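You operate a simulated robot arm through the tools that you are given. There is no shell and no other tool. Be economical: measure what you need, move in short steps, check, and stop when the job is done.

Carry out the task below with a simulated two-armed robot. There is one attempt and no reset: what you move stays moved.

## Task
Cork the brown sample with the black-headed cork and stand it in its cell.
Fine: hold the sample steady while you cork it.

It is judged by the outcome, as a careful person would: the job done as asked, and still so three seconds after it is handed in. It fails if anything else is knocked over, pushed out of place, dropped, spilled or broken.

## Robot
Two 6-joint arms with two-finger parallel grippers on one trunk that stands fixed in place. Base frame: the origin is at the foot of the trunk, x ahead of it, y to its left, z up; the work surface is at about z = 0.72. Lengths are in m, angles in degrees, forces in N, time in s.
The left shoulder is at [0.02, 0.148, 0.841], the right one opposite. With the tool pointing down near the work surface each hand reaches from about 0.28 to 0.9 m from the base axis, measured 20 degrees to its own side. Payload 4.4 kg a hand.
The TCP of each hand is the grasp point between the finger pads, 0.023 m short of the fingertips. In the tool frame z runs along the fingers and y along their closing line. Largest opening 0.094 m; finger width 0.038, thickness 0.01; the body of the gripper, 0.054 by 0.096 m, starts 0.039 m behind the TCP.
Orientation is that of the tool frame in the base frame, as a unit quaternion [x, y, z, w]. With the fingers straight down and closing along the base's y, the tool's x points along the base's -x, its y along +y and its z along -z.

## Interface
- The arms move only by the tool move_arm. It takes "left_series", "right_series" or both (then of equal length, played together; a hand with none holds still); each is a list of rows, each a list of 3 entries, a list of its own where there are three numbers: the finger opening in m, from 0 to 0.094, then the shift along the tool's x, y, z in m, then the turn, a rotation vector about the tool's x, y, z in degrees. In form: [[gripper, [x, y, z], [ax, ay, az]], ...]. A call has 1 to 20 rows; each row is the pose to reach, as a shift and turn from the pose commanded when the call began, along the tool's axes at that moment. Rows are played at 5 a second. More than 0.05 m and 8.6 degrees between two rows, or a gripper value outside its range, and nothing of the call is played. A pose out of reach is approached as far as the arm can. The call stops where the force on the tool passes 70 N (or 10 N more than at its start, if that is more) or the arm is blocked; 0.2 s more then pass. The fingers move at their own pace (about 0.045 m/s each) and stop on an object; they squeeze with about 26 N. The grip force told is the motor's: it shows also when the fingers shut on nothing. Time passes only in rows, and 0.2 s behind the last, so rows that repeat a pose let the fingers close. It gives the time, the measured TCP pose, the force on the tool (base axes), the opening and the grip force at its end, in the units of the frame above (readings bear some noise), with the torque about the TCP (base axes, N m) and any sound that the robot's microphone picked up.
- Cameras (640 x 400 px; columns grow to the right, rows downward): "scene" is now at [0.055, -0.0008, 1.5094]; the picture's right is [0.01, -1.00, 0.00], its down [-0.66, -0.01, -0.75] and it looks along [0.75, 0.01, -0.66] (base axes); focal length 355 px, centre (320, 200). "left" rides on the left gripper at [0.087, -0.016, -0.074] in its tool frame; the picture's right is [0.18, 0.98, 0.00], its down [-0.58, 0.11, -0.81] and it looks along [-0.79, 0.15, 0.59] (tool axes); focal length 243 px, centre (320, 200). "right" rides on the right gripper at [0.086, 0.016, -0.074] in its tool frame; the picture's right is [-0.18, 0.98, 0.00], its down [-0.58, -0.11, -0.81] and it looks along [-0.79, -0.15, 0.59] (tool axes); focal length 243 px, centre (320, 200). There is no depth. A picture from a camera that has moved, and an enlarged one, comes with that camera's place and axes in the base frame and with its lens.
- snapshot(camera): a new picture of that camera. It takes no simulated time.
- turn_head(pan, tilt): turns the head with the scene camera to pan (to the left, within 86 degrees either way) and tilt (down, from -29 to 69), counted from straight ahead of the robot. It gives what a move gives.
- zoom(camera, box): a new picture of the part [left, top, right, bottom] of that camera's present view, enlarged. It takes no simulated time.
- close_job(): hands the job in; it is judged then, once.

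Work in short steps. Places have to be worked out from the pictures, the camera data and where the tool is seen: move nearer, look again, correct. Check each grasp and each placing, and mend what went wrong. You have 120 turns and 78 pictures in all, those below and enlarged ones among them. Open the grippers and draw the arms clear of the work before you hand the job in, unless the task says otherwise; then end with one line.

The tools are called after ">>>" as name(argument=value, ...) on one line, values as JSON. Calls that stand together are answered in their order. move_arm: Moves the arms, as the interface text tells. Its arguments: {"type":"object","properties":{"left_series":{"type":"array","items":{"type":"array"}},"right_series":{"type":"array","items":{"type":"array"}}},"required":[]} The other tools are called the same way: turn_head (pan, tilt) turns the head that bears the scene camera; snapshot (camera) takes a picture; zoom (camera, box) takes an enlarged picture of a part of a camera's view; close_job () hands the job in.

At the start:

```text
clock: 0.0
left_eef_pos: [0.5513, 0.2192, 1.0706]
left_tcp_rot: [0.0, 1.0, 0.0, 0.0]
left_contact_force: [0.3, 0.1, 0.0]
left_ft_torque: [-0.01, 0.0, 0.03]
left_grip_width: 0.0941
left_grip_force: 0.0
right_eef_pos: [0.6824, -0.3134, 0.9882]
right_tcp_rot: [0.0, 1.0, 0.0, 0.0]
right_contact_force: [0.5, -0.5, -0.2]
right_ft_torque: [0.01, 0.01, 0.02]
right_grip_width: 0.0941
right_grip_force: 0.0
head pan, tilt: [0.7, 41.0]
```

scene: 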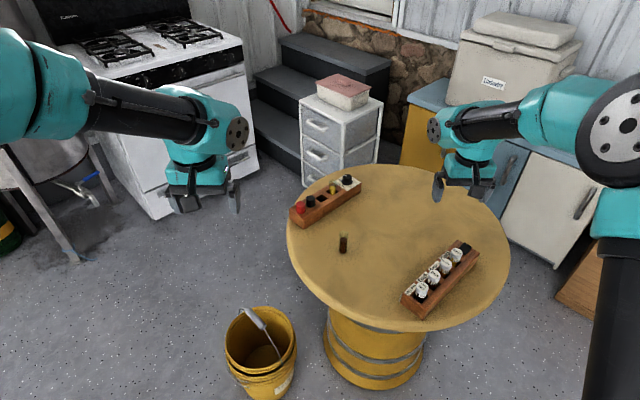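
right: 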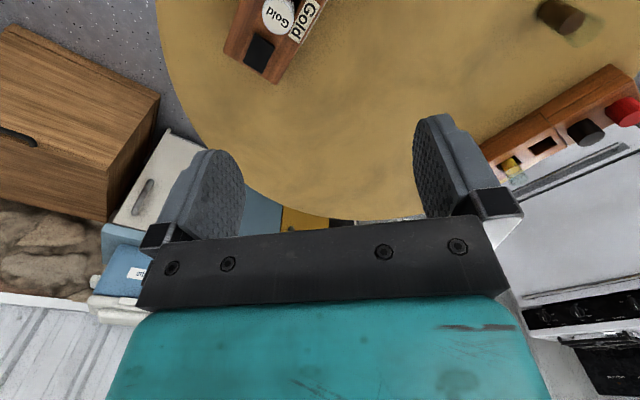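
left: 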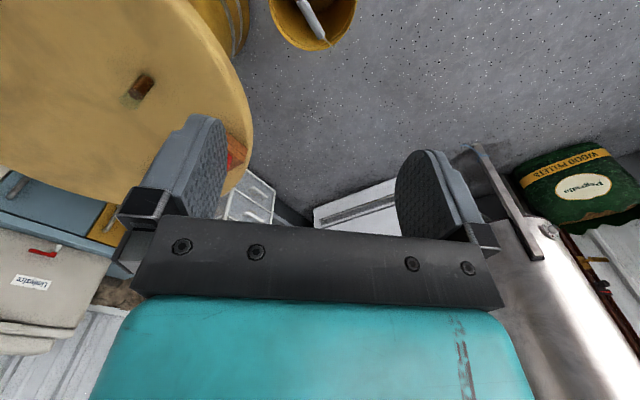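

The table holds a brown vial, a cork rack (left, far) and a vial rack (right). I zoom on both to identify the corks and cells.

>>> zoom(camera="scene", box=[280, 160, 380, 260])

>>> zoom(camera="scene", box=[390, 230, 490, 330])

```text
4.00 times, centred on (330, 210) of scene
camera zoom: at [0.055, -0.0008, 1.5094], right [0.01, -1.0, 0.0], down [-0.66, -0.01, -0.75], along [0.75, 0.01, -0.66], focal length 1421 px, centre (280, 160)
```

zoom: 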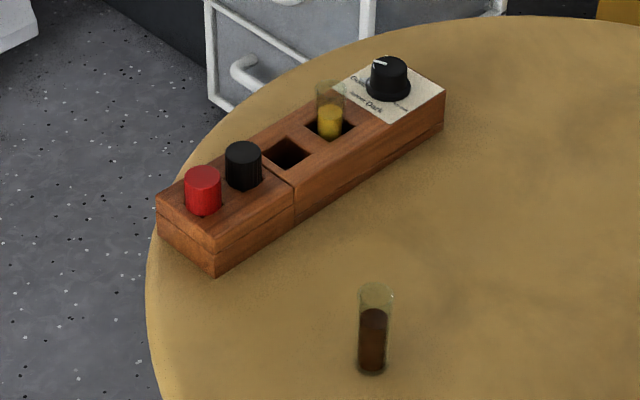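

```text
4.00 times, centred on (440, 280) of scene
camera zoom: at [0.055, -0.0008, 1.5094], right [0.01, -1.0, 0.0], down [-0.66, -0.01, -0.75], along [0.75, 0.01, -0.66], focal length 1421 px, centre (-160, -120)
```

zoom: 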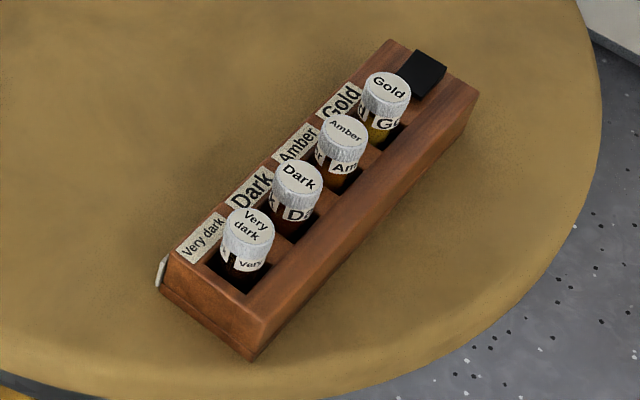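

Black cork sits near (0.885, 0.04), the empty cell near (0.92, 0.00), and the vial near (0.735, -0.058). The rack runs along (0.7, -0.7). I bring the left hand over for a closer look, turned 45° so it closes across the rack.

>>> move_arm(left_series=[[0.094, [-0.03, -0.012, 0.01], [0, 0, 6]], [0.094, [-0.06, -0.024, 0.02], [0, 0, 12]], [0.094, [-0.09, -0.036, 0.03], [0, 0, 18]], [0.094, [-0.12, -0.048, 0.045], [0, 0, 24]], [0.094, [-0.15, -0.06, 0.06], [0, 0, 30]], [0.094, [-0.18, -0.07, 0.08], [0, 0, 36]], [0.094, [-0.21, -0.085, 0.1], [0, 0, 42]], [0.094, [-0.23, -0.1, 0.12], [0, 0, 45]]])

>>> snapshot(camera="left")

```text
clock: 1.8
left_eef_pos: [0.7809, 0.1171, 0.9544]
left_tcp_rot: [0.384, 0.923, -0.001, 0.001]
left_contact_force: [-0.7, -0.2, 0.1]
left_ft_torque: [-0.04, -0.02, 0.03]
left_grip_width: 0.0942
left_grip_force: 0.1
right_eef_pos: [0.6834, -0.3125, 0.9889]
right_tcp_rot: [0.001, 1.0, 0.0, 0.0]
right_contact_force: [-0.5, -0.4, 0.7]
right_ft_torque: [-0.03, 0.02, -0.03]
right_grip_width: 0.094
right_grip_force: 0.0
head pan, tilt: [0.7, 41.0]
```

```text
72 pictures are left
camera left: at [0.7065, 0.1659, 1.0273], right [0.57, 0.82, 0.0], down [0.49, -0.33, 0.81], along [0.67, -0.46, -0.59], focal length 243 px, centre (320, 200)
```

left: 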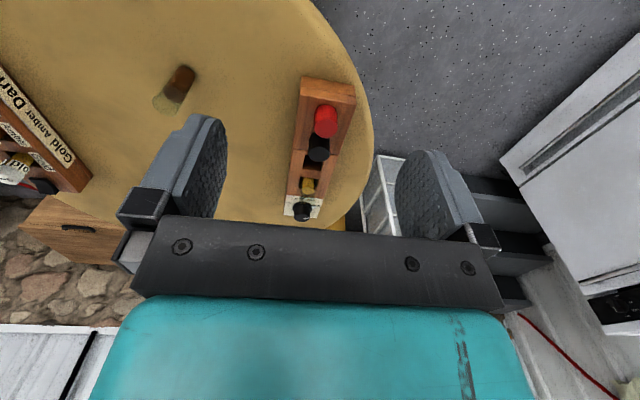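

The rack lies nearly along the tool plane. I zoom in for precise positions.

>>> zoom(camera="left", box=[260, 70, 400, 230])

>>> zoom(camera="left", box=[120, 40, 220, 140])

```text
2.50 times, centred on (330, 150) of left
camera zoom: at [0.7065, 0.1659, 1.0273], right [0.57, 0.82, 0.0], down [0.49, -0.33, 0.81], along [0.67, -0.46, -0.59], focal length 606 px, centre (295, 325)
```

zoom: 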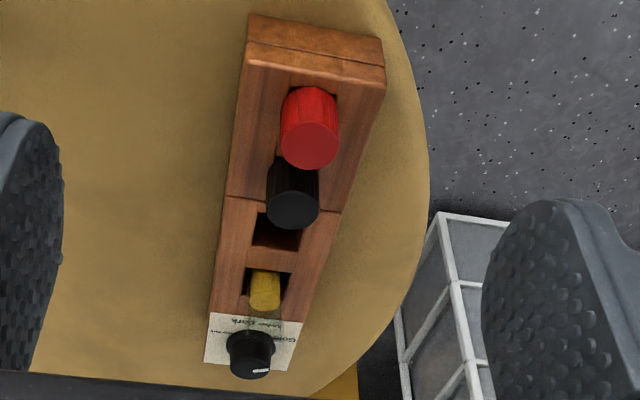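

```text
4.00 times, centred on (170, 90) of left
camera zoom: at [0.7065, 0.1659, 1.0273], right [0.57, 0.82, 0.0], down [0.49, -0.33, 0.81], along [0.67, -0.46, -0.59], focal length 970 px, centre (920, 640)
```

zoom: 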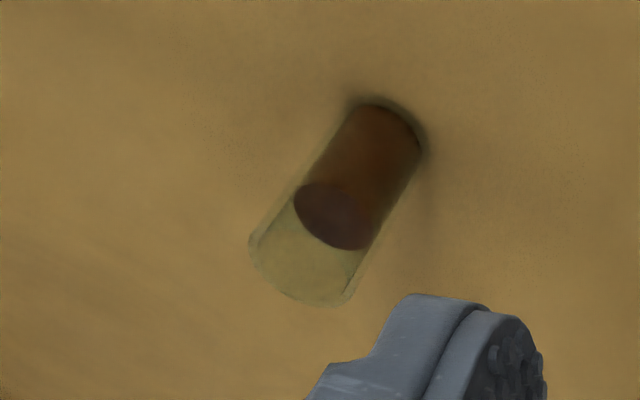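

Vial is at about (0.735, -0.056) and the black cork at about (0.886, 0.042) with its top near z 0.79. I tilt the left hand 25° for reach and approach the cork to refine.

>>> move_arm(left_series=[[0.094, [-0.02, 0.005, 0.02], [0, -7, 0]], [0.094, [-0.04, 0.01, 0.04], [0, -14, 0]], [0.094, [-0.06, 0.015, 0.06], [0, -20, 0]], [0.094, [-0.078, 0.019, 0.084], [0, -25, 0]]])

>>> snapshot(camera="left")

```text
clock: 2.8
left_eef_pos: [0.851, 0.0742, 0.8704]
left_tcp_rot: [0.373, 0.902, -0.083, 0.202]
left_contact_force: [-0.7, -0.8, 0.8]
left_ft_torque: [0.0, 0.0, 0.01]
left_grip_width: 0.094
left_grip_force: 0.0
right_eef_pos: [0.6829, -0.3123, 0.9894]
right_tcp_rot: [0.0, 1.0, 0.0, 0.0]
right_contact_force: [0.9, 0.1, -0.2]
right_ft_torque: [0.01, -0.01, -0.01]
right_grip_width: 0.0941
right_grip_force: 0.1
head pan, tilt: [0.7, 41.0]
```

```text
69 pictures are left
camera left: at [0.7617, 0.1405, 0.8992], right [0.58, 0.81, -0.08], down [0.21, -0.05, 0.98], along [0.79, -0.58, -0.2], focal length 243 px, centre (320, 200)
```

left: 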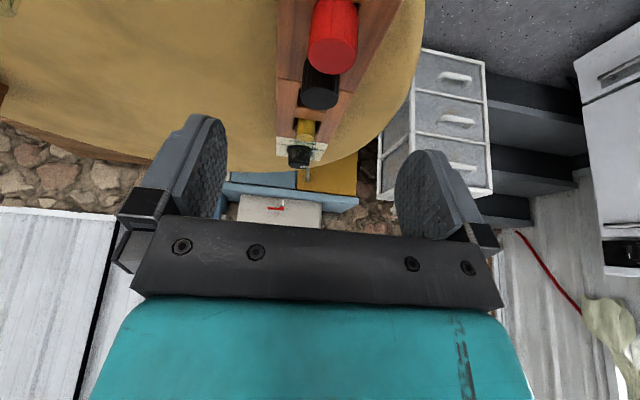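

Two left views agree: cork axis (0.889, 0.039), top at z ≈ 0.786, rack top at ≈ 0.762. I descend so that the lower pads straddle the head, with TCP at z 0.790.

>>> move_arm(left_series=[[0.07, [-0.002, 0.001, 0.025], [0, 0, 0]], [0.06, [-0.004, 0.001, 0.05], [0, 0, 0]], [0.06, [-0.006, 0.002, 0.07], [0, 0, 0]], [0.06, [-0.008, 0.002, 0.083], [0, 0, 0]], [0.06, [-0.008, 0.002, 0.091], [0, 0, 0]]])

>>> snapshot(camera="left")

>>> zoom(camera="scene", box=[280, 150, 380, 250])

```text
clock: 4.0
left_eef_pos: [0.8827, 0.0477, 0.7937]
left_tcp_rot: [0.373, 0.902, -0.082, 0.202]
left_contact_force: [-12.6, 7.6, 25.4]
left_ft_torque: [-0.19, 1.05, -0.53]
left_grip_width: 0.0619
left_grip_force: 1.6
right_eef_pos: [0.6827, -0.3127, 0.9897]
right_tcp_rot: [-0.001, 1.0, 0.0, 0.0]
right_contact_force: [-0.5, 0.1, 0.2]
right_ft_torque: [0.0, 0.0, -0.01]
right_grip_width: 0.094
right_grip_force: 0.1
head pan, tilt: [0.7, 41.0]
```

```text
68 pictures are left
camera left: at [0.7947, 0.1132, 0.8223], right [0.58, 0.81, -0.08], down [0.2, -0.05, 0.98], along [0.79, -0.58, -0.2], focal length 243 px, centre (320, 200)
```

left: 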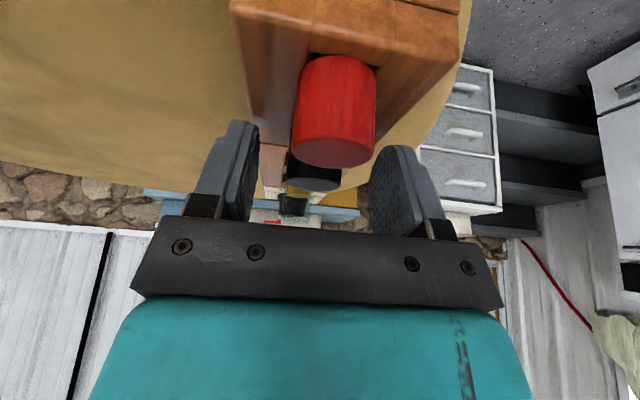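

```text
4.00 times, centred on (330, 200) of scene
camera zoom: at [0.0542, -0.0006, 1.5095], right [0.01, -1.0, 0.0], down [-0.66, -0.01, -0.76], along [0.76, 0.01, -0.66], focal length 1421 px, centre (280, 200)
```

zoom: 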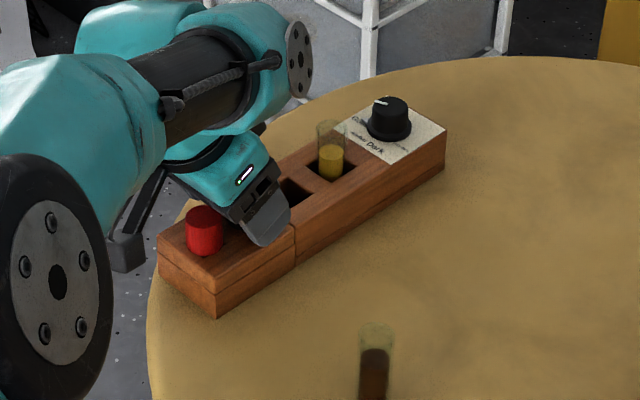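

The fingertips touch the rack top (25 N up), and the rack has not moved. I lift about 7 mm and close on the cork head.

>>> move_arm(left_series=[[0.06, [-0.003, 0, -0.0063], [0, 0, 0]], [0.06, [-0.003, 0, -0.0063], [0, 0, 0]], [0.04, [-0.003, 0, -0.0063], [0, 0, 0]], [0.02, [-0.003, 0, -0.0063], [0, 0, 0]], [0.015, [-0.003, 0, -0.0063], [0, 0, 0]], [0.015, [-0.003, 0, -0.0063], [0, 0, 0]]])

>>> snapshot(camera="left")

```text
clock: 5.4
left_eef_pos: [0.8829, 0.0454, 0.7956]
left_tcp_rot: [0.374, 0.902, -0.083, 0.201]
left_contact_force: [0.0, 0.4, 1.5]
left_ft_torque: [0.01, 0.0, 0.01]
left_grip_width: 0.0241
left_grip_force: 25.9
right_eef_pos: [0.683, -0.3121, 0.9892]
right_tcp_rot: [0.0, 1.0, -0.001, -0.001]
right_contact_force: [-0.3, 0.3, 0.7]
right_ft_torque: [0.01, 0.0, 0.01]
right_grip_width: 0.0941
right_grip_force: 0.2
head pan, tilt: [0.7, 41.0]
```

```text
66 pictures are left
camera left: at [0.7939, 0.1109, 0.8256], right [0.58, 0.81, -0.08], down [0.21, -0.05, 0.98], along [0.79, -0.58, -0.2], focal length 243 px, centre (320, 200)
```

left: 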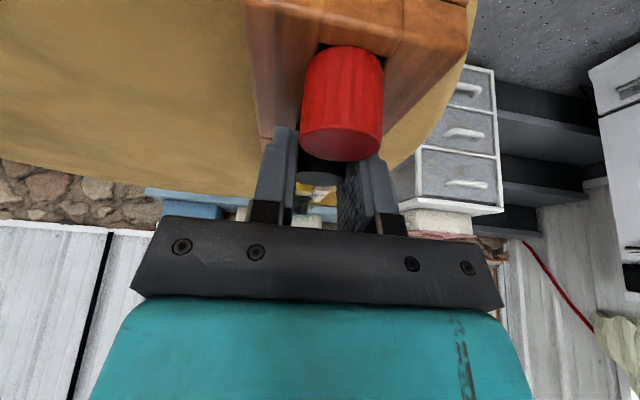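

Gripped at 24 mm with 26 N. I lift the cork straight up 8 cm.

>>> move_arm(left_series=[[0.015, [-0.0042, 0, -0.009], [0, 0, 0]], [0.015, [-0.0085, 0, -0.018], [0, 0, 0]], [0.015, [-0.017, 0, -0.036], [0, 0, 0]], [0.015, [-0.0254, 0, -0.0544], [0, 0, 0]], [0.015, [-0.034, 0, -0.0725], [0, 0, 0]]])

>>> snapshot(camera="left")

>>> zoom(camera="scene", box=[280, 140, 380, 240])

```text
clock: 6.6
left_eef_pos: [0.8843, 0.0443, 0.8758]
left_tcp_rot: [0.375, 0.901, -0.083, 0.199]
left_contact_force: [0.9, 0.4, 0.0]
left_ft_torque: [-0.01, -0.01, -0.02]
left_grip_width: 0.0231
left_grip_force: 25.9
right_eef_pos: [0.6825, -0.3136, 0.9892]
right_tcp_rot: [0.0, 1.0, -0.001, 0.0]
right_contact_force: [0.7, -0.2, 0.7]
right_ft_torque: [0.02, 0.0, 0.0]
right_grip_width: 0.0941
right_grip_force: 0.1
head pan, tilt: [0.7, 41.0]
```

```text
65 pictures are left
camera left: at [0.7953, 0.1097, 0.9066], right [0.58, 0.81, -0.08], down [0.21, -0.05, 0.98], along [0.79, -0.58, -0.2], focal length 243 px, centre (320, 200)
```

left: 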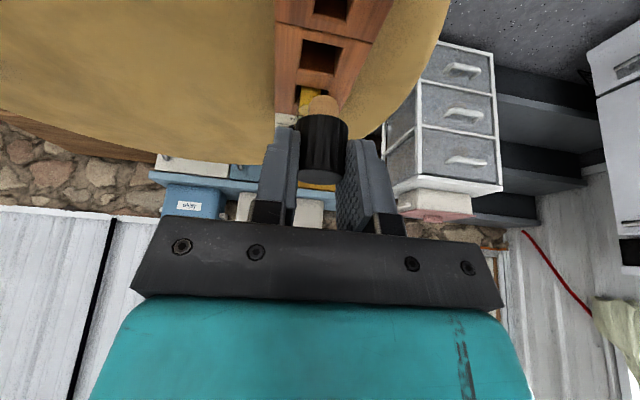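

```text
4.00 times, centred on (330, 190) of scene
camera zoom: at [0.0552, -0.0008, 1.5094], right [0.01, -1.0, 0.0], down [-0.66, -0.01, -0.75], along [0.75, 0.01, -0.66], focal length 1421 px, centre (280, 240)
```

zoom: 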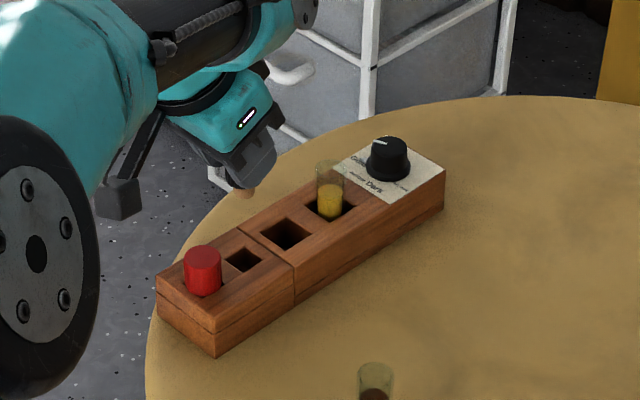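

The cork is held upright with its tip down. The camera on each hand is a solid body on the tool's x side, so the right hand must take the vial nearly horizontally with its camera on top. I first turn the right hand 120° about its own axis.

>>> move_arm(right_series=[[0.094, [0, 0, 0], [0, 0, 8]], [0.094, [0, 0, 0], [0, 0, 16]], [0.094, [0, 0, 0], [0, 0, 24]], [0.094, [0, 0, 0], [0, 0, 32]], [0.094, [0, 0, 0], [0, 0, 40]], [0.094, [0, 0, 0], [0, 0, 48]], [0.094, [0, 0, 0], [0, 0, 56]], [0.094, [0, 0, 0], [0, 0, 64]], [0.094, [0, 0, 0], [0, 0, 72]], [0.094, [0, 0, 0], [0, 0, 80]], [0.094, [0, 0, 0], [0, 0, 88]], [0.094, [0, 0, 0], [0, 0, 96]], [0.094, [0, 0, 0], [0, 0, 104]], [0.094, [0, 0, 0], [0, 0, 112]], [0.094, [0, 0, 0], [0, 0, 120]]])

```text
clock: 9.8
left_eef_pos: [0.8854, 0.0438, 0.8771]
left_tcp_rot: [0.373, 0.902, -0.083, 0.2]
left_contact_force: [-0.6, 0.9, 0.4]
left_ft_torque: [-0.01, -0.01, 0.0]
left_grip_width: 0.0224
left_grip_force: 25.8
right_eef_pos: [0.683, -0.3135, 0.989]
right_tcp_rot: [0.867, 0.499, 0.0, 0.0]
right_contact_force: [-0.1, 0.6, -0.7]
right_ft_torque: [0.04, 0.0, -0.01]
right_grip_width: 0.094
right_grip_force: 0.0
head pan, tilt: [0.7, 41.0]
```

It worked. Now I tilt to near horizontal (78°) while moving to a pre-pose behind the vial at z 0.90.

>>> move_arm(right_series=[[0.094, [0, 0, 0], [0, 8, 0]], [0.094, [0, 0, 0], [0, 16, 0]], [0.094, [0, 0, 0], [0, 24, 0]], [0.094, [0.01, 0, 0], [0, 32, 0]], [0.094, [0.03, -0.01, 0.01], [0, 40, 0]], [0.094, [0.05, -0.025, 0.02], [0, 48, 0]], [0.094, [0.07, -0.04, 0.04], [0, 56, 0]], [0.094, [0.09, -0.055, 0.06], [0, 64, 0]], [0.094, [0.11, -0.07, 0.075], [0, 71, 0]], [0.094, [0.128, -0.084, 0.089], [0, 78, 0]]])

>>> snapshot(camera="scene")

>>> snapshot(camera="right")

```text
clock: 12.0
left_eef_pos: [0.8836, 0.0437, 0.877]
left_tcp_rot: [0.374, 0.902, -0.084, 0.201]
left_contact_force: [-0.4, 0.5, 0.2]
left_ft_torque: [0.0, 0.02, 0.03]
left_grip_width: 0.022
left_grip_force: 25.9
right_eef_pos: [0.6736, -0.1608, 0.9007]
right_tcp_rot: [0.672, 0.388, 0.546, -0.315]
right_contact_force: [0.2, 0.3, -0.3]
right_ft_torque: [-0.03, -0.03, -0.02]
right_grip_width: 0.094
right_grip_force: 0.1
head pan, tilt: [0.7, 41.0]
```

```text
63 pictures are left
```

scene: 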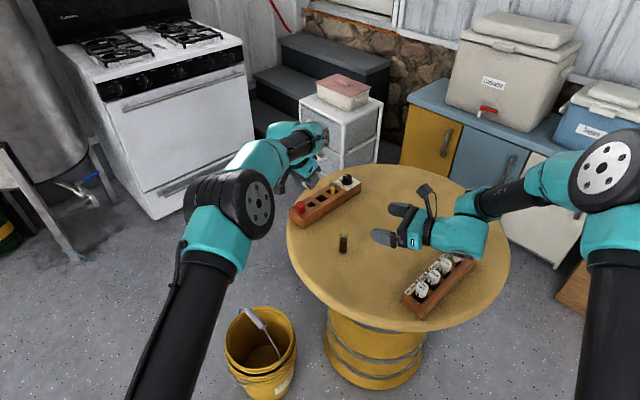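

```text
62 pictures are left
camera right: at [0.6602, -0.215, 1.0005], right [0.83, -0.53, -0.18], down [-0.55, -0.73, -0.4], along [0.08, 0.43, -0.9], focal length 243 px, centre (320, 200)
```

right: 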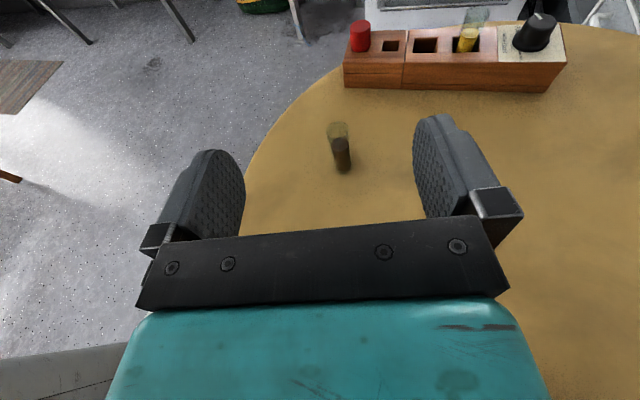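

The pose works, but from this heading (60°) the right wrist would come down over the right-hand rack. I swing the right hand to a 20° heading behind the vial, still high.

>>> move_arm(right_series=[[0.094, [0.001, -0.017, 0.004], [-7.8, 0, 1.66]], [0.094, [0.002, -0.034, 0.008], [-15.6, 0, 3.3]], [0.094, [0.003, -0.05, 0.013], [-23.5, 0, 5]], [0.094, [0.004, -0.067, 0.017], [-31.3, 0, 6.65]], [0.07, [0.0046, -0.0835, 0.0216], [-39.1, 0, 8.3]]])

>>> snapshot(camera="scene")

>>> snapshot(camera="right")

>>> snapshot(camera="left")

```text
clock: 13.2
left_eef_pos: [0.8842, 0.0434, 0.8762]
left_tcp_rot: [0.375, 0.901, -0.083, 0.2]
left_contact_force: [0.5, -0.5, 0.0]
left_ft_torque: [-0.02, -0.01, 0.04]
left_grip_width: 0.0219
left_grip_force: 25.7
right_eef_pos: [0.6125, -0.1001, 0.8986]
right_tcp_rot: [0.765, 0.135, 0.62, -0.108]
right_contact_force: [0.1, 0.1, 0.3]
right_ft_torque: [0.01, 0.0, 0.02]
right_grip_width: 0.0701
right_grip_force: 0.1
head pan, tilt: [0.7, 41.0]
```

```text
61 pictures are left
```

scene: 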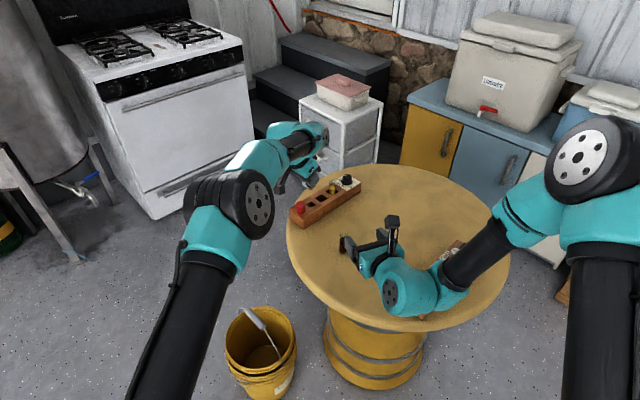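

```text
60 pictures are left
camera right: at [0.5669, -0.1329, 0.9984], right [0.3, -0.94, -0.18], down [-0.89, -0.21, -0.4], along [0.34, 0.28, -0.9], focal length 243 px, centre (320, 200)
```

right: 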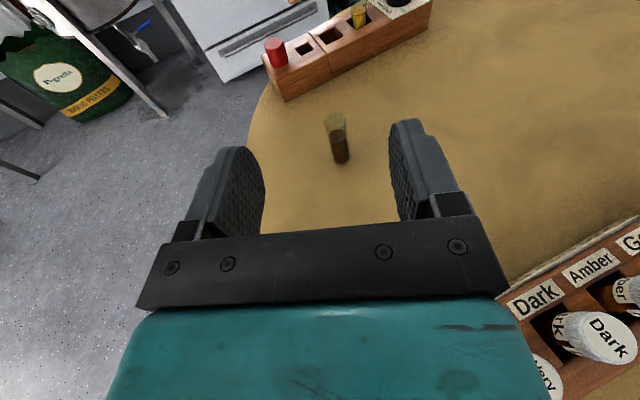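

```text
59 pictures are left
camera left: at [0.7953, 0.1095, 0.9064], right [0.58, 0.81, -0.08], down [0.21, -0.05, 0.98], along [0.79, -0.58, -0.2], focal length 243 px, centre (320, 200)
```

left: 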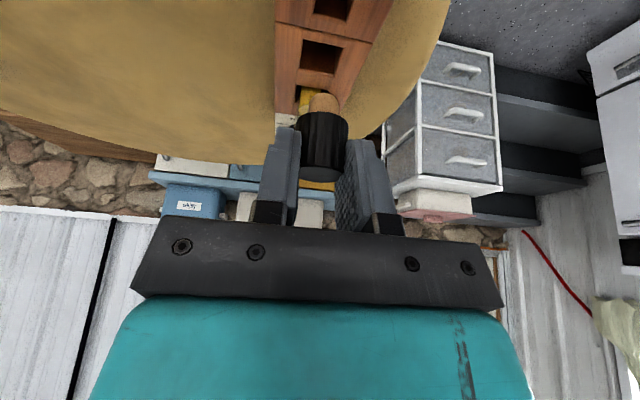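

With this heading the wrist would drop onto the sample rack. So I'll pick the vial with a steeper hand (heading 60°, about 50° tilt), move it to clear table near (0.85, -0.05), and regrasp it horizontally there for corking. First I swing back to 60°.

>>> move_arm(right_series=[[0.07, [0.001, 0.016, 0.004], [7.8, 0, -1.66]], [0.07, [0.002, 0.032, 0.008], [15.6, 0, -3.3]], [0.07, [0.003, 0.049, 0.012], [23.5, 0, -5]], [0.07, [0.004, 0.065, 0.016], [31.3, 0, -6.65]], [0.07, [0.0043, 0.082, 0.0203], [39.1, 0, -8.3]]])

```text
clock: 14.4
left_eef_pos: [0.8849, 0.0448, 0.8766]
left_tcp_rot: [0.373, 0.902, -0.083, 0.201]
left_contact_force: [-0.7, -0.7, 0.2]
left_ft_torque: [0.0, 0.01, 0.0]
left_grip_width: 0.022
left_grip_force: 26.3
right_eef_pos: [0.6616, -0.1697, 0.9008]
right_tcp_rot: [0.673, 0.389, 0.544, -0.315]
right_contact_force: [-0.6, -0.6, -0.6]
right_ft_torque: [-0.02, 0.03, 0.01]
right_grip_width: 0.0699
right_grip_force: 0.0
head pan, tilt: [0.7, 41.0]
```

Now I steepen to 50° and move to the pre-grasp behind the vial.

>>> move_arm(right_series=[[0.06, [-0.01, 0.0015, 0.014], [0, -7, 0]], [0.06, [-0.02, 0.003, 0.027], [0, -14, 0]], [0.06, [-0.03, 0.0045, 0.041], [0, -21, 0]], [0.06, [-0.0395, 0.006, 0.0547], [0, -28, 0]]])

>>> snapshot(camera="right")

>>> snapshot(camera="scene")

```text
clock: 15.4
left_eef_pos: [0.8848, 0.044, 0.8771]
left_tcp_rot: [0.374, 0.902, -0.083, 0.201]
left_contact_force: [0.3, -1.0, 0.1]
left_ft_torque: [0.01, -0.03, 0.02]
left_grip_width: 0.0237
left_grip_force: 25.5
right_eef_pos: [0.691, -0.1354, 0.8513]
right_tcp_rot: [0.785, 0.453, 0.367, -0.21]
right_contact_force: [-0.5, -0.2, -0.7]
right_ft_torque: [0.02, -0.02, 0.06]
right_grip_width: 0.0599
right_grip_force: 0.1
head pan, tilt: [0.7, 41.0]
```

```text
58 pictures are left
camera right: at [0.704, -0.1431, 0.9653], right [0.79, -0.6, -0.14], down [-0.59, -0.8, 0.07], along [-0.16, 0.02, -0.99], focal length 243 px, centre (320, 200)
```

right: 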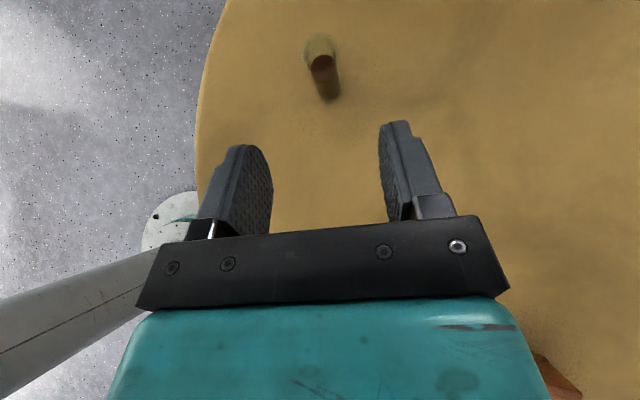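

```text
57 pictures are left
```

scene: 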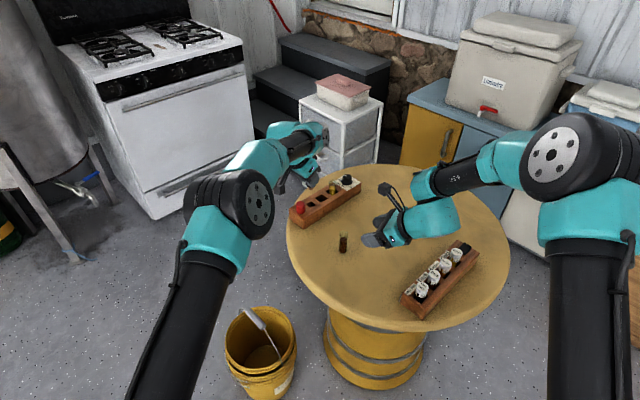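

The right-camera view puts the vial at (0.735, -0.056) again. I advance straight along the fingers to the grasp.

>>> move_arm(right_series=[[0.06, [0, 0, 0.035], [0, 0, 0]], [0.06, [0, -0.001, 0.07], [0, 0, 0]], [0.06, [0, -0.001, 0.1], [0, 0, 0]], [0.06, [-0.0009, -0.0016, 0.119], [0, 0, 0]]])

>>> snapshot(camera="right")

```text
clock: 16.4
left_eef_pos: [0.886, 0.0441, 0.8775]
left_tcp_rot: [0.373, 0.902, -0.083, 0.201]
left_contact_force: [0.1, 0.0, -0.4]
left_ft_torque: [0.01, -0.01, 0.01]
left_grip_width: 0.0238
left_grip_force: 26.6
right_eef_pos: [0.731, -0.0536, 0.7695]
right_tcp_rot: [0.785, 0.453, 0.366, -0.211]
right_contact_force: [-0.3, -0.6, -0.5]
right_ft_torque: [0.0, 0.02, -0.05]
right_grip_width: 0.06
right_grip_force: 0.1
head pan, tilt: [0.7, 41.0]
```

```text
56 pictures are left
camera right: at [0.7451, -0.0623, 0.8845], right [0.79, -0.59, -0.14], down [-0.59, -0.8, 0.07], along [-0.16, 0.03, -0.99], focal length 243 px, centre (320, 200)
```

right: 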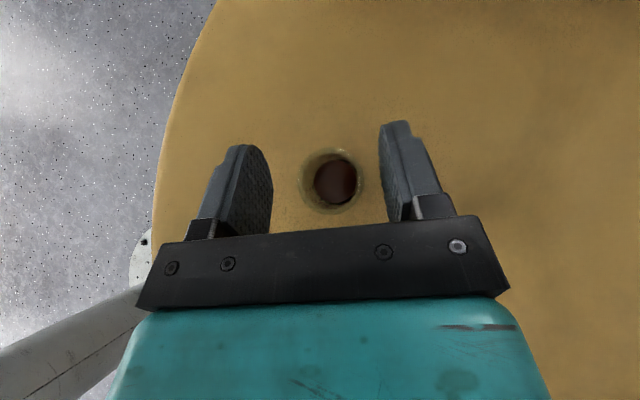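

The vial is centred between the fingers; I close.

>>> move_arm(right_series=[[0.04, [0, 0, 0], [0, 0, 0]], [0.03, [0, 0, 0], [0, 0, 0]], [0.022, [0, 0, 0], [0, 0, 0]], [0.015, [0, 0, 0], [0, 0, 0]], [0.015, [0, 0, 0], [0, 0, 0]]])

>>> snapshot(camera="right")

```text
clock: 17.6
left_eef_pos: [0.8844, 0.0447, 0.8771]
left_tcp_rot: [0.374, 0.902, -0.083, 0.2]
left_contact_force: [-0.7, 0.5, 0.3]
left_ft_torque: [-0.02, 0.0, 0.0]
left_grip_width: 0.0255
left_grip_force: 26.2
right_eef_pos: [0.7322, -0.0548, 0.7711]
right_tcp_rot: [0.785, 0.453, 0.366, -0.211]
right_contact_force: [-0.9, -1.5, 0.2]
right_ft_torque: [0.0, 0.0, 0.0]
right_grip_width: 0.0247
right_grip_force: 25.6
head pan, tilt: [0.7, 41.0]
```

```text
55 pictures are left
camera right: at [0.745, -0.0625, 0.8845], right [0.79, -0.59, -0.14], down [-0.59, -0.8, 0.07], along [-0.16, 0.03, -0.99], focal length 243 px, centre (320, 200)
```

right: 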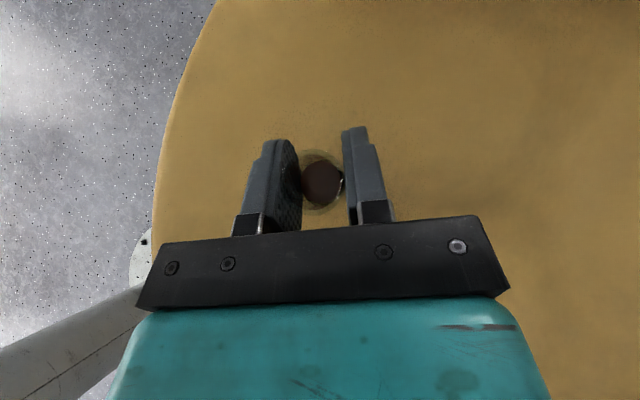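

Vial gripped at 24.7 mm. I lift it 2.5 cm, carry it gently to about (0.848, -0.049), and lower it.

>>> move_arm(right_series=[[0.015, [0.0096, 0, -0.008], [0, 0, 0]], [0.015, [0.0192, 0, -0.0161], [0, 0, 0]], [0.015, [0.0273, 0.0195, -0.0064], [0, 0, 0]], [0.015, [0.0354, 0.039, 0.0033], [0, 0, 0]], [0.015, [0.0435, 0.0585, 0.0129], [0, 0, 0]], [0.015, [0.0516, 0.078, 0.0226], [0, 0, 0]], [0.015, [0.0597, 0.0975, 0.0323], [0, 0, 0]], [0.015, [0.0482, 0.0975, 0.0419], [0, 0, 0]], [0.015, [0.0425, 0.0975, 0.0467], [0, 0, 0]], [0.015, [0.0415, 0.0975, 0.0476], [0, 0, 0]], [0.015, [0.0415, 0.0975, 0.0476], [0, 0, 0]]])

>>> snapshot(camera="scene")

>>> snapshot(camera="right")

```text
clock: 20.0
left_eef_pos: [0.8856, 0.0437, 0.8772]
left_tcp_rot: [0.373, 0.902, -0.083, 0.201]
left_contact_force: [-0.7, 0.3, 0.5]
left_ft_torque: [0.0, -0.01, 0.01]
left_grip_width: 0.0255
left_grip_force: 25.7
right_eef_pos: [0.8475, -0.0473, 0.7742]
right_tcp_rot: [0.785, 0.453, 0.366, -0.211]
right_contact_force: [-0.2, 0.3, -0.1]
right_ft_torque: [-0.02, -0.01, 0.01]
right_grip_width: 0.0249
right_grip_force: 26.1
head pan, tilt: [0.7, 41.0]
```

```text
54 pictures are left
```

scene: 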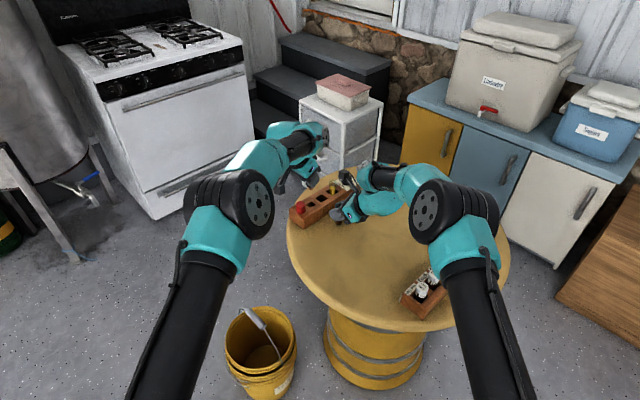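

```text
53 pictures are left
camera right: at [0.8615, -0.0561, 0.8886], right [0.79, -0.59, -0.14], down [-0.59, -0.8, 0.07], along [-0.16, 0.03, -0.99], focal length 243 px, centre (320, 200)
```

right: 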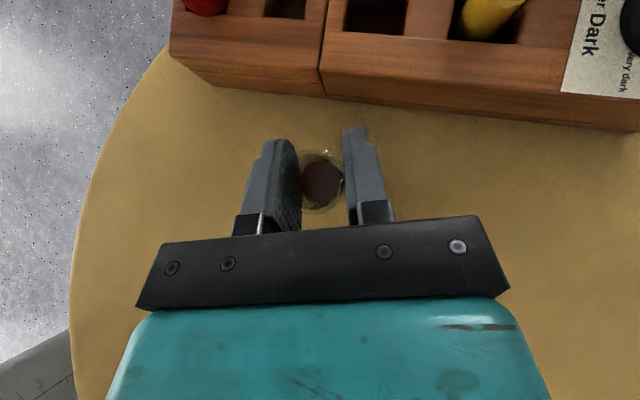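

Not touching yet (TCP 3 mm higher than at pickup). I lower by 3.5 mm, then release slowly.

>>> move_arm(right_series=[[0.015, [-0.0013, 0, 0.0011], [0, 0, 0]], [0.015, [-0.0027, 0, 0.0022], [0, 0, 0]], [0.015, [-0.0027, 0, 0.0022], [0, 0, 0]]])

```text
clock: 20.8
left_eef_pos: [0.884, 0.0442, 0.8762]
left_tcp_rot: [0.374, 0.902, -0.084, 0.201]
left_contact_force: [-0.6, 0.0, -0.4]
left_ft_torque: [-0.04, -0.02, 0.02]
left_grip_width: 0.0257
left_grip_force: 26.2
right_eef_pos: [0.8478, -0.0482, 0.7721]
right_tcp_rot: [0.785, 0.453, 0.366, -0.212]
right_contact_force: [0.3, 0.0, 0.8]
right_ft_torque: [0.01, 0.01, 0.01]
right_grip_width: 0.0246
right_grip_force: 26.1
head pan, tilt: [0.7, 41.0]
```

Nearly down; another 2 mm to feel the table.

>>> move_arm(right_series=[[0.015, [-0.0008, 0, 0.0006], [0, 0, 0]], [0.015, [-0.0015, 0, 0.0013], [0, 0, 0]], [0.015, [-0.0015, 0, 0.0013], [0, 0, 0]]])

```text
clock: 21.6
left_eef_pos: [0.885, 0.0441, 0.8775]
left_tcp_rot: [0.374, 0.902, -0.084, 0.2]
left_contact_force: [-0.4, -0.2, -1.2]
left_ft_torque: [0.0, -0.01, -0.01]
left_grip_width: 0.0257
left_grip_force: 26.1
right_eef_pos: [0.8487, -0.0492, 0.7707]
right_tcp_rot: [0.785, 0.453, 0.366, -0.211]
right_contact_force: [-3.1, -0.6, 12.2]
right_ft_torque: [0.0, 0.09, 0.02]
right_grip_width: 0.025
right_grip_force: 25.7
head pan, tilt: [0.7, 41.0]
```

Contact (12 N). I open and draw back along the fingers.

>>> move_arm(right_series=[[0.015, [0.0006, 0, -0.0005], [0, 0, 0]], [0.04, [0.0006, 0, -0.0005], [0, 0, 0]], [0.06, [0.0006, 0, -0.0005], [0, 0, 0]], [0.06, [0.0006, 0, -0.02], [0, 0, 0]], [0.06, [0.0006, 0, -0.05], [0, 0, 0]], [0.06, [0.0006, 0, -0.085], [0, 0, 0]]])

>>> snapshot(camera="right")

>>> snapshot(camera="left")

```text
clock: 23.0
left_eef_pos: [0.8841, 0.0443, 0.8766]
left_tcp_rot: [0.374, 0.902, -0.082, 0.2]
left_contact_force: [0.5, 0.7, 0.0]
left_ft_torque: [0.0, -0.01, -0.02]
left_grip_width: 0.0253
left_grip_force: 25.8
right_eef_pos: [0.8138, -0.104, 0.8213]
right_tcp_rot: [0.785, 0.453, 0.366, -0.211]
right_contact_force: [0.0, 0.0, 0.0]
right_ft_torque: [0.02, -0.01, -0.03]
right_grip_width: 0.0601
right_grip_force: 0.2
head pan, tilt: [0.7, 41.0]
```

```text
52 pictures are left
camera right: at [0.827, -0.1121, 0.9358], right [0.79, -0.59, -0.14], down [-0.59, -0.8, 0.07], along [-0.16, 0.03, -0.99], focal length 243 px, centre (320, 200)
```

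right: 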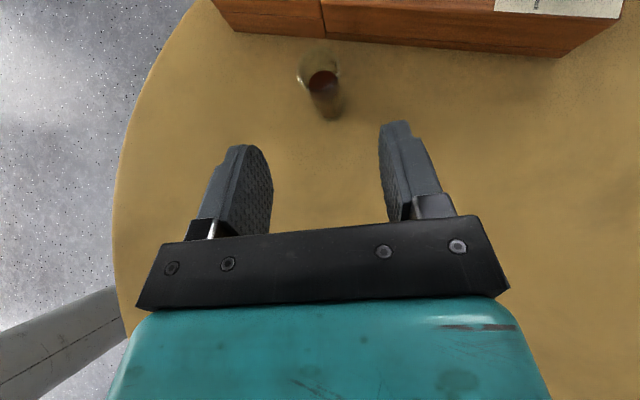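

```text
51 pictures are left
camera left: at [0.7954, 0.1103, 0.9062], right [0.58, 0.81, -0.08], down [0.21, -0.05, 0.98], along [0.79, -0.58, -0.2], focal length 243 px, centre (320, 200)
```

left: 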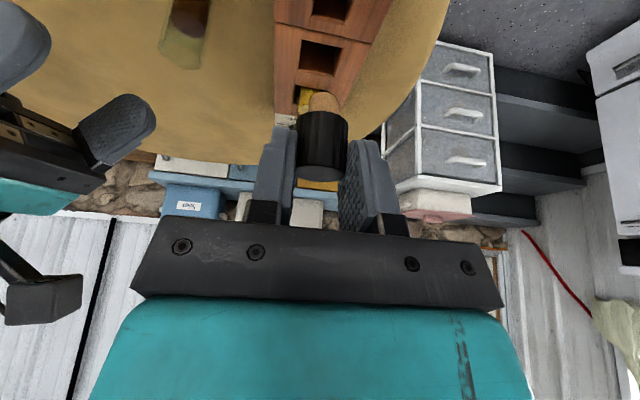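

The vial stands at about (0.848, -0.049) and the cork is unchanged in the left hand. Now I tilt the right hand to near horizontal, still behind the vial.

>>> move_arm(right_series=[[0.06, [-0.011, 0.0006, -0.005], [0, 7, 0]], [0.06, [-0.022, 0.0012, -0.01], [0, 14, 0]], [0.06, [-0.033, 0.002, -0.015], [0, 21, 0]], [0.06, [-0.0434, 0.0025, -0.019], [0, 28, 0]]])

>>> snapshot(camera="scene")

>>> snapshot(camera="right")

```text
clock: 24.0
left_eef_pos: [0.8843, 0.0445, 0.8766]
left_tcp_rot: [0.373, 0.902, -0.083, 0.201]
left_contact_force: [-0.3, 0.7, 0.5]
left_ft_torque: [0.02, 0.03, 0.0]
left_grip_width: 0.0255
left_grip_force: 26.1
right_eef_pos: [0.7973, -0.1408, 0.8019]
right_tcp_rot: [0.672, 0.388, 0.546, -0.315]
right_contact_force: [0.1, 0.2, -0.3]
right_ft_torque: [-0.04, -0.01, 0.0]
right_grip_width: 0.06
right_grip_force: 0.2
head pan, tilt: [0.7, 41.0]
```

```text
50 pictures are left
```

scene: 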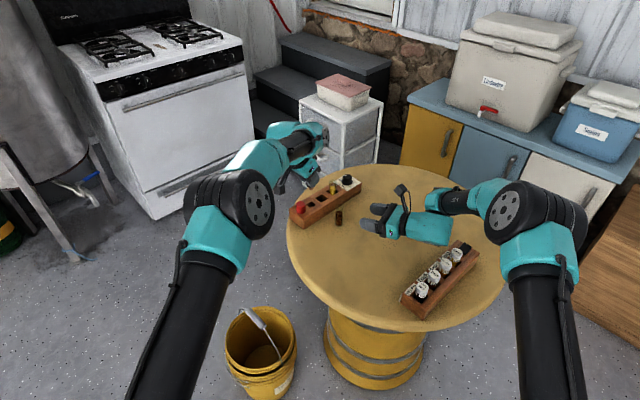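

```text
49 pictures are left
camera right: at [0.7833, -0.1963, 0.9022], right [0.83, -0.52, -0.18], down [-0.55, -0.73, -0.4], along [0.08, 0.43, -0.9], focal length 243 px, centre (320, 200)
```

right: 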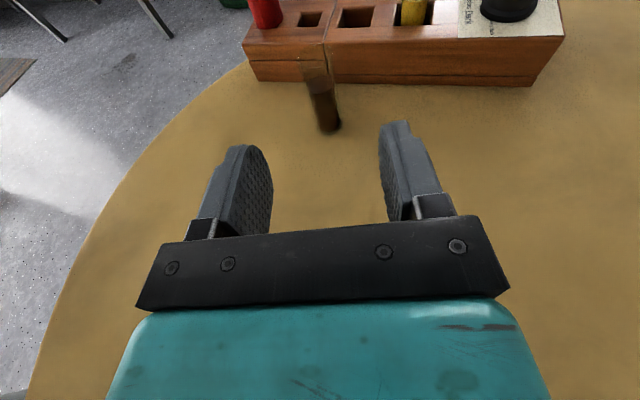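

Vial confirmed at (0.847, -0.050). I descend and slide the fingers around it at z ≈ 0.763.

>>> move_arm(right_series=[[0.06, [-0.009, 0, 0.02], [0, 0, 0]], [0.06, [-0.018, 0, 0.04], [0, 0, 0]], [0.06, [-0.0276, -0.0005, 0.057], [0, 0, 0]], [0.06, [-0.022, -0.001, 0.085], [0, 0, 0]], [0.06, [-0.0164, -0.0015, 0.11], [0, 0, 0]]])

>>> snapshot(camera="right")

>>> snapshot(camera="scene")

```text
clock: 25.2
left_eef_pos: [0.8843, 0.0446, 0.8776]
left_tcp_rot: [0.373, 0.902, -0.083, 0.201]
left_contact_force: [0.6, -0.5, 0.3]
left_ft_torque: [0.0, 0.03, 0.03]
left_grip_width: 0.0256
left_grip_force: 25.8
right_eef_pos: [0.8476, -0.0515, 0.763]
right_tcp_rot: [0.673, 0.388, 0.545, -0.315]
right_contact_force: [-0.2, 0.1, -0.1]
right_ft_torque: [-0.01, -0.03, -0.01]
right_grip_width: 0.0598
right_grip_force: 0.0
head pan, tilt: [0.7, 41.0]
```

```text
48 pictures are left
camera right: at [0.8342, -0.1064, 0.8624], right [0.83, -0.53, -0.18], down [-0.55, -0.73, -0.4], along [0.08, 0.43, -0.9], focal length 243 px, centre (320, 200)
```

right: 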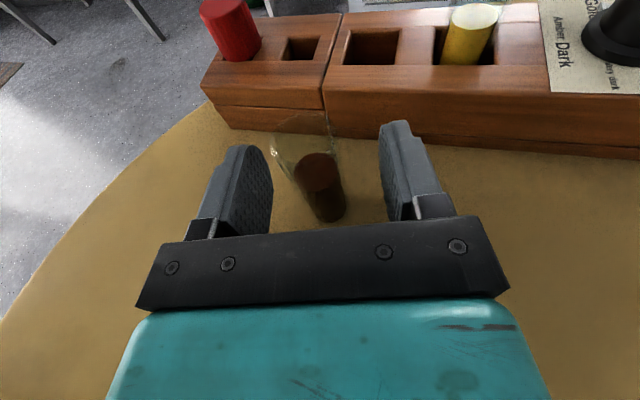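

```text
47 pictures are left
```

scene: 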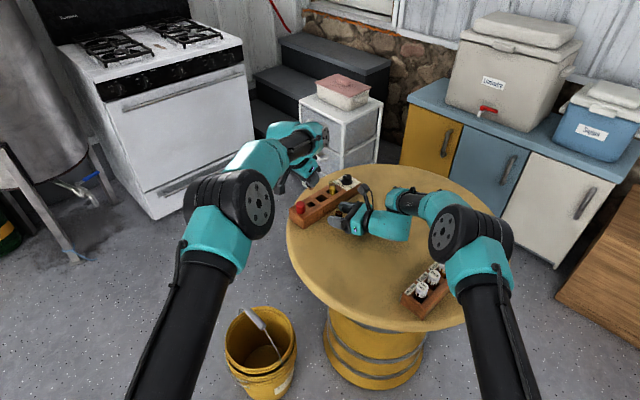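

The vial is between the fingers; I close to hold it steady.

>>> move_arm(right_series=[[0.04, [0, 0, 0], [0, 0, 0]], [0.03, [0, 0, 0], [0, 0, 0]], [0.022, [0, 0, 0], [0, 0, 0]], [0.015, [0, 0, 0], [0, 0, 0]], [0.015, [0, 0, 0], [0, 0, 0]]])

>>> snapshot(camera="right")

```text
clock: 26.4
left_eef_pos: [0.8842, 0.045, 0.8762]
left_tcp_rot: [0.374, 0.902, -0.083, 0.2]
left_contact_force: [0.1, 0.6, -0.5]
left_ft_torque: [0.03, 0.01, -0.01]
left_grip_width: 0.0253
left_grip_force: 26.5
right_eef_pos: [0.8478, -0.0516, 0.7631]
right_tcp_rot: [0.673, 0.389, 0.545, -0.315]
right_contact_force: [-0.6, -0.3, -0.3]
right_ft_torque: [0.0, 0.05, -0.02]
right_grip_width: 0.0248
right_grip_force: 26.1
head pan, tilt: [0.7, 41.0]
```

```text
46 pictures are left
camera right: at [0.8341, -0.106, 0.8629], right [0.83, -0.52, -0.18], down [-0.55, -0.73, -0.4], along [0.08, 0.43, -0.9], focal length 243 px, centre (320, 200)
```

right: 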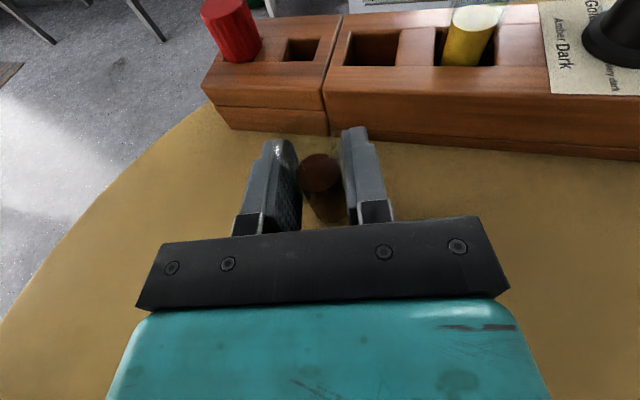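

Held (24.8 mm, 26 N). Now the left hand carries the cork up and over the vial, turning 30° so its body comes from the left side, clear of the right hand's camera.

>>> move_arm(left_series=[[0.015, [-0.0106, 0, -0.0227], [0, 0, 0]], [0.015, [-0.0212, 0, -0.0453], [0, 0, 0]], [0.015, [-0.029, -0.022, -0.042], [3.2, 0, 6.8]], [0.015, [-0.038, -0.044, -0.039], [6.35, 0, 13.6]], [0.015, [-0.046, -0.066, -0.036], [9.5, 0, 20.4]], [0.015, [-0.054, -0.0885, -0.0338], [12.7, 0, 27.2]]])

>>> snapshot(camera="left")

>>> zoom(camera="scene", box=[280, 140, 400, 260])

>>> snapshot(camera="right")

```text
clock: 27.8
left_eef_pos: [0.8453, -0.0413, 0.9288]
left_tcp_rot: [0.595, 0.774, -0.133, 0.172]
left_contact_force: [0.0, 0.1, 0.0]
left_ft_torque: [-0.01, 0.01, 0.01]
left_grip_width: 0.0253
left_grip_force: 26.7
right_eef_pos: [0.8473, -0.0515, 0.7633]
right_tcp_rot: [0.673, 0.388, 0.545, -0.314]
right_contact_force: [0.9, -0.2, 0.1]
right_ft_torque: [0.02, 0.03, 0.02]
right_grip_width: 0.0248
right_grip_force: 26.3
head pan, tilt: [0.7, 41.0]
```

```text
45 pictures are left
camera left: at [0.8014, 0.0606, 0.9584], right [0.91, 0.41, -0.08], down [0.15, -0.15, 0.98], along [0.39, -0.9, -0.2], focal length 243 px, centre (320, 200)
```

left: 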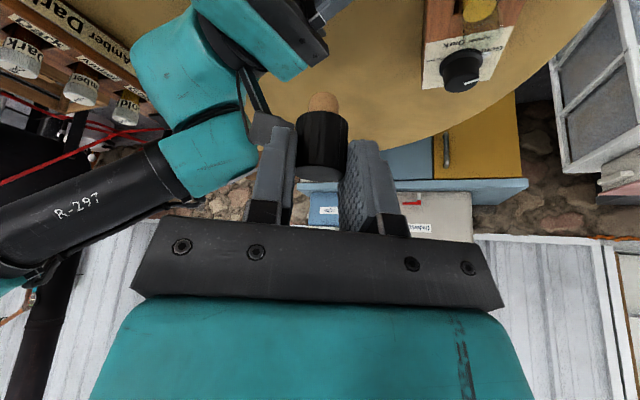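

```text
3.33 times, centred on (340, 200) of scene
camera zoom: at [0.055, -0.0007, 1.5094], right [0.01, -1.0, 0.0], down [-0.66, -0.01, -0.75], along [0.75, 0.01, -0.66], focal length 1184 px, centre (253, 200)
```

zoom: 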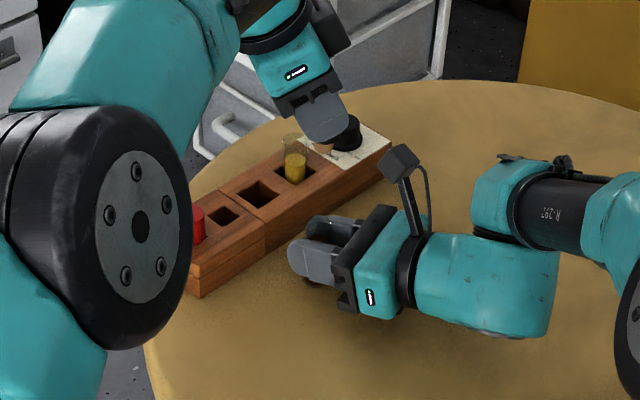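

```text
43 pictures are left
camera right: at [0.8341, -0.1058, 0.8629], right [0.83, -0.52, -0.18], down [-0.55, -0.73, -0.4], along [0.08, 0.43, -0.9], focal length 243 px, centre (320, 200)
```

right: 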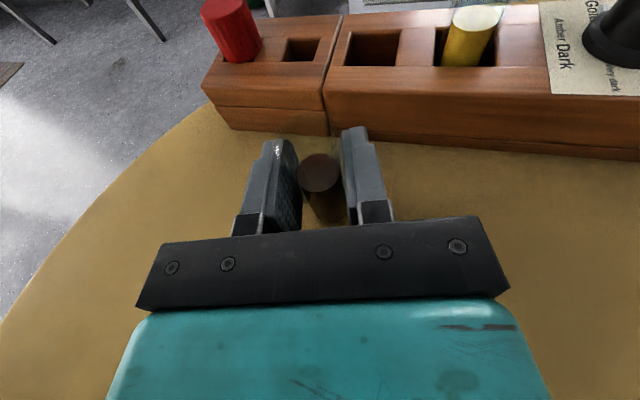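

Clearances look good. I zoom the right view to locate the vial mouth precisely.

>>> zoom(camera="right", box=[240, 90, 400, 250])

```text
2.50 times, centred on (320, 170) of right
camera zoom: at [0.8341, -0.1058, 0.8629], right [0.83, -0.52, -0.18], down [-0.55, -0.73, -0.4], along [0.08, 0.43, -0.9], focal length 606 px, centre (320, 275)
```

zoom: 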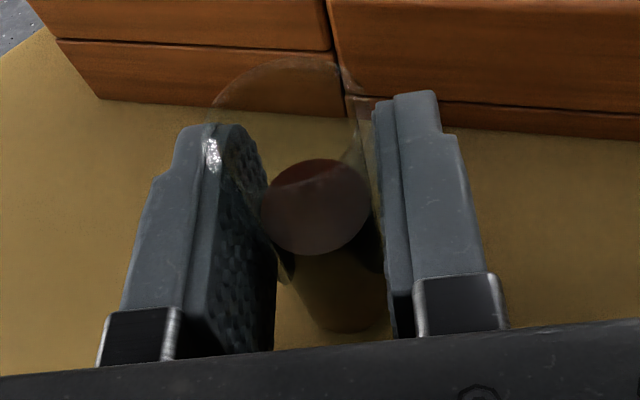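

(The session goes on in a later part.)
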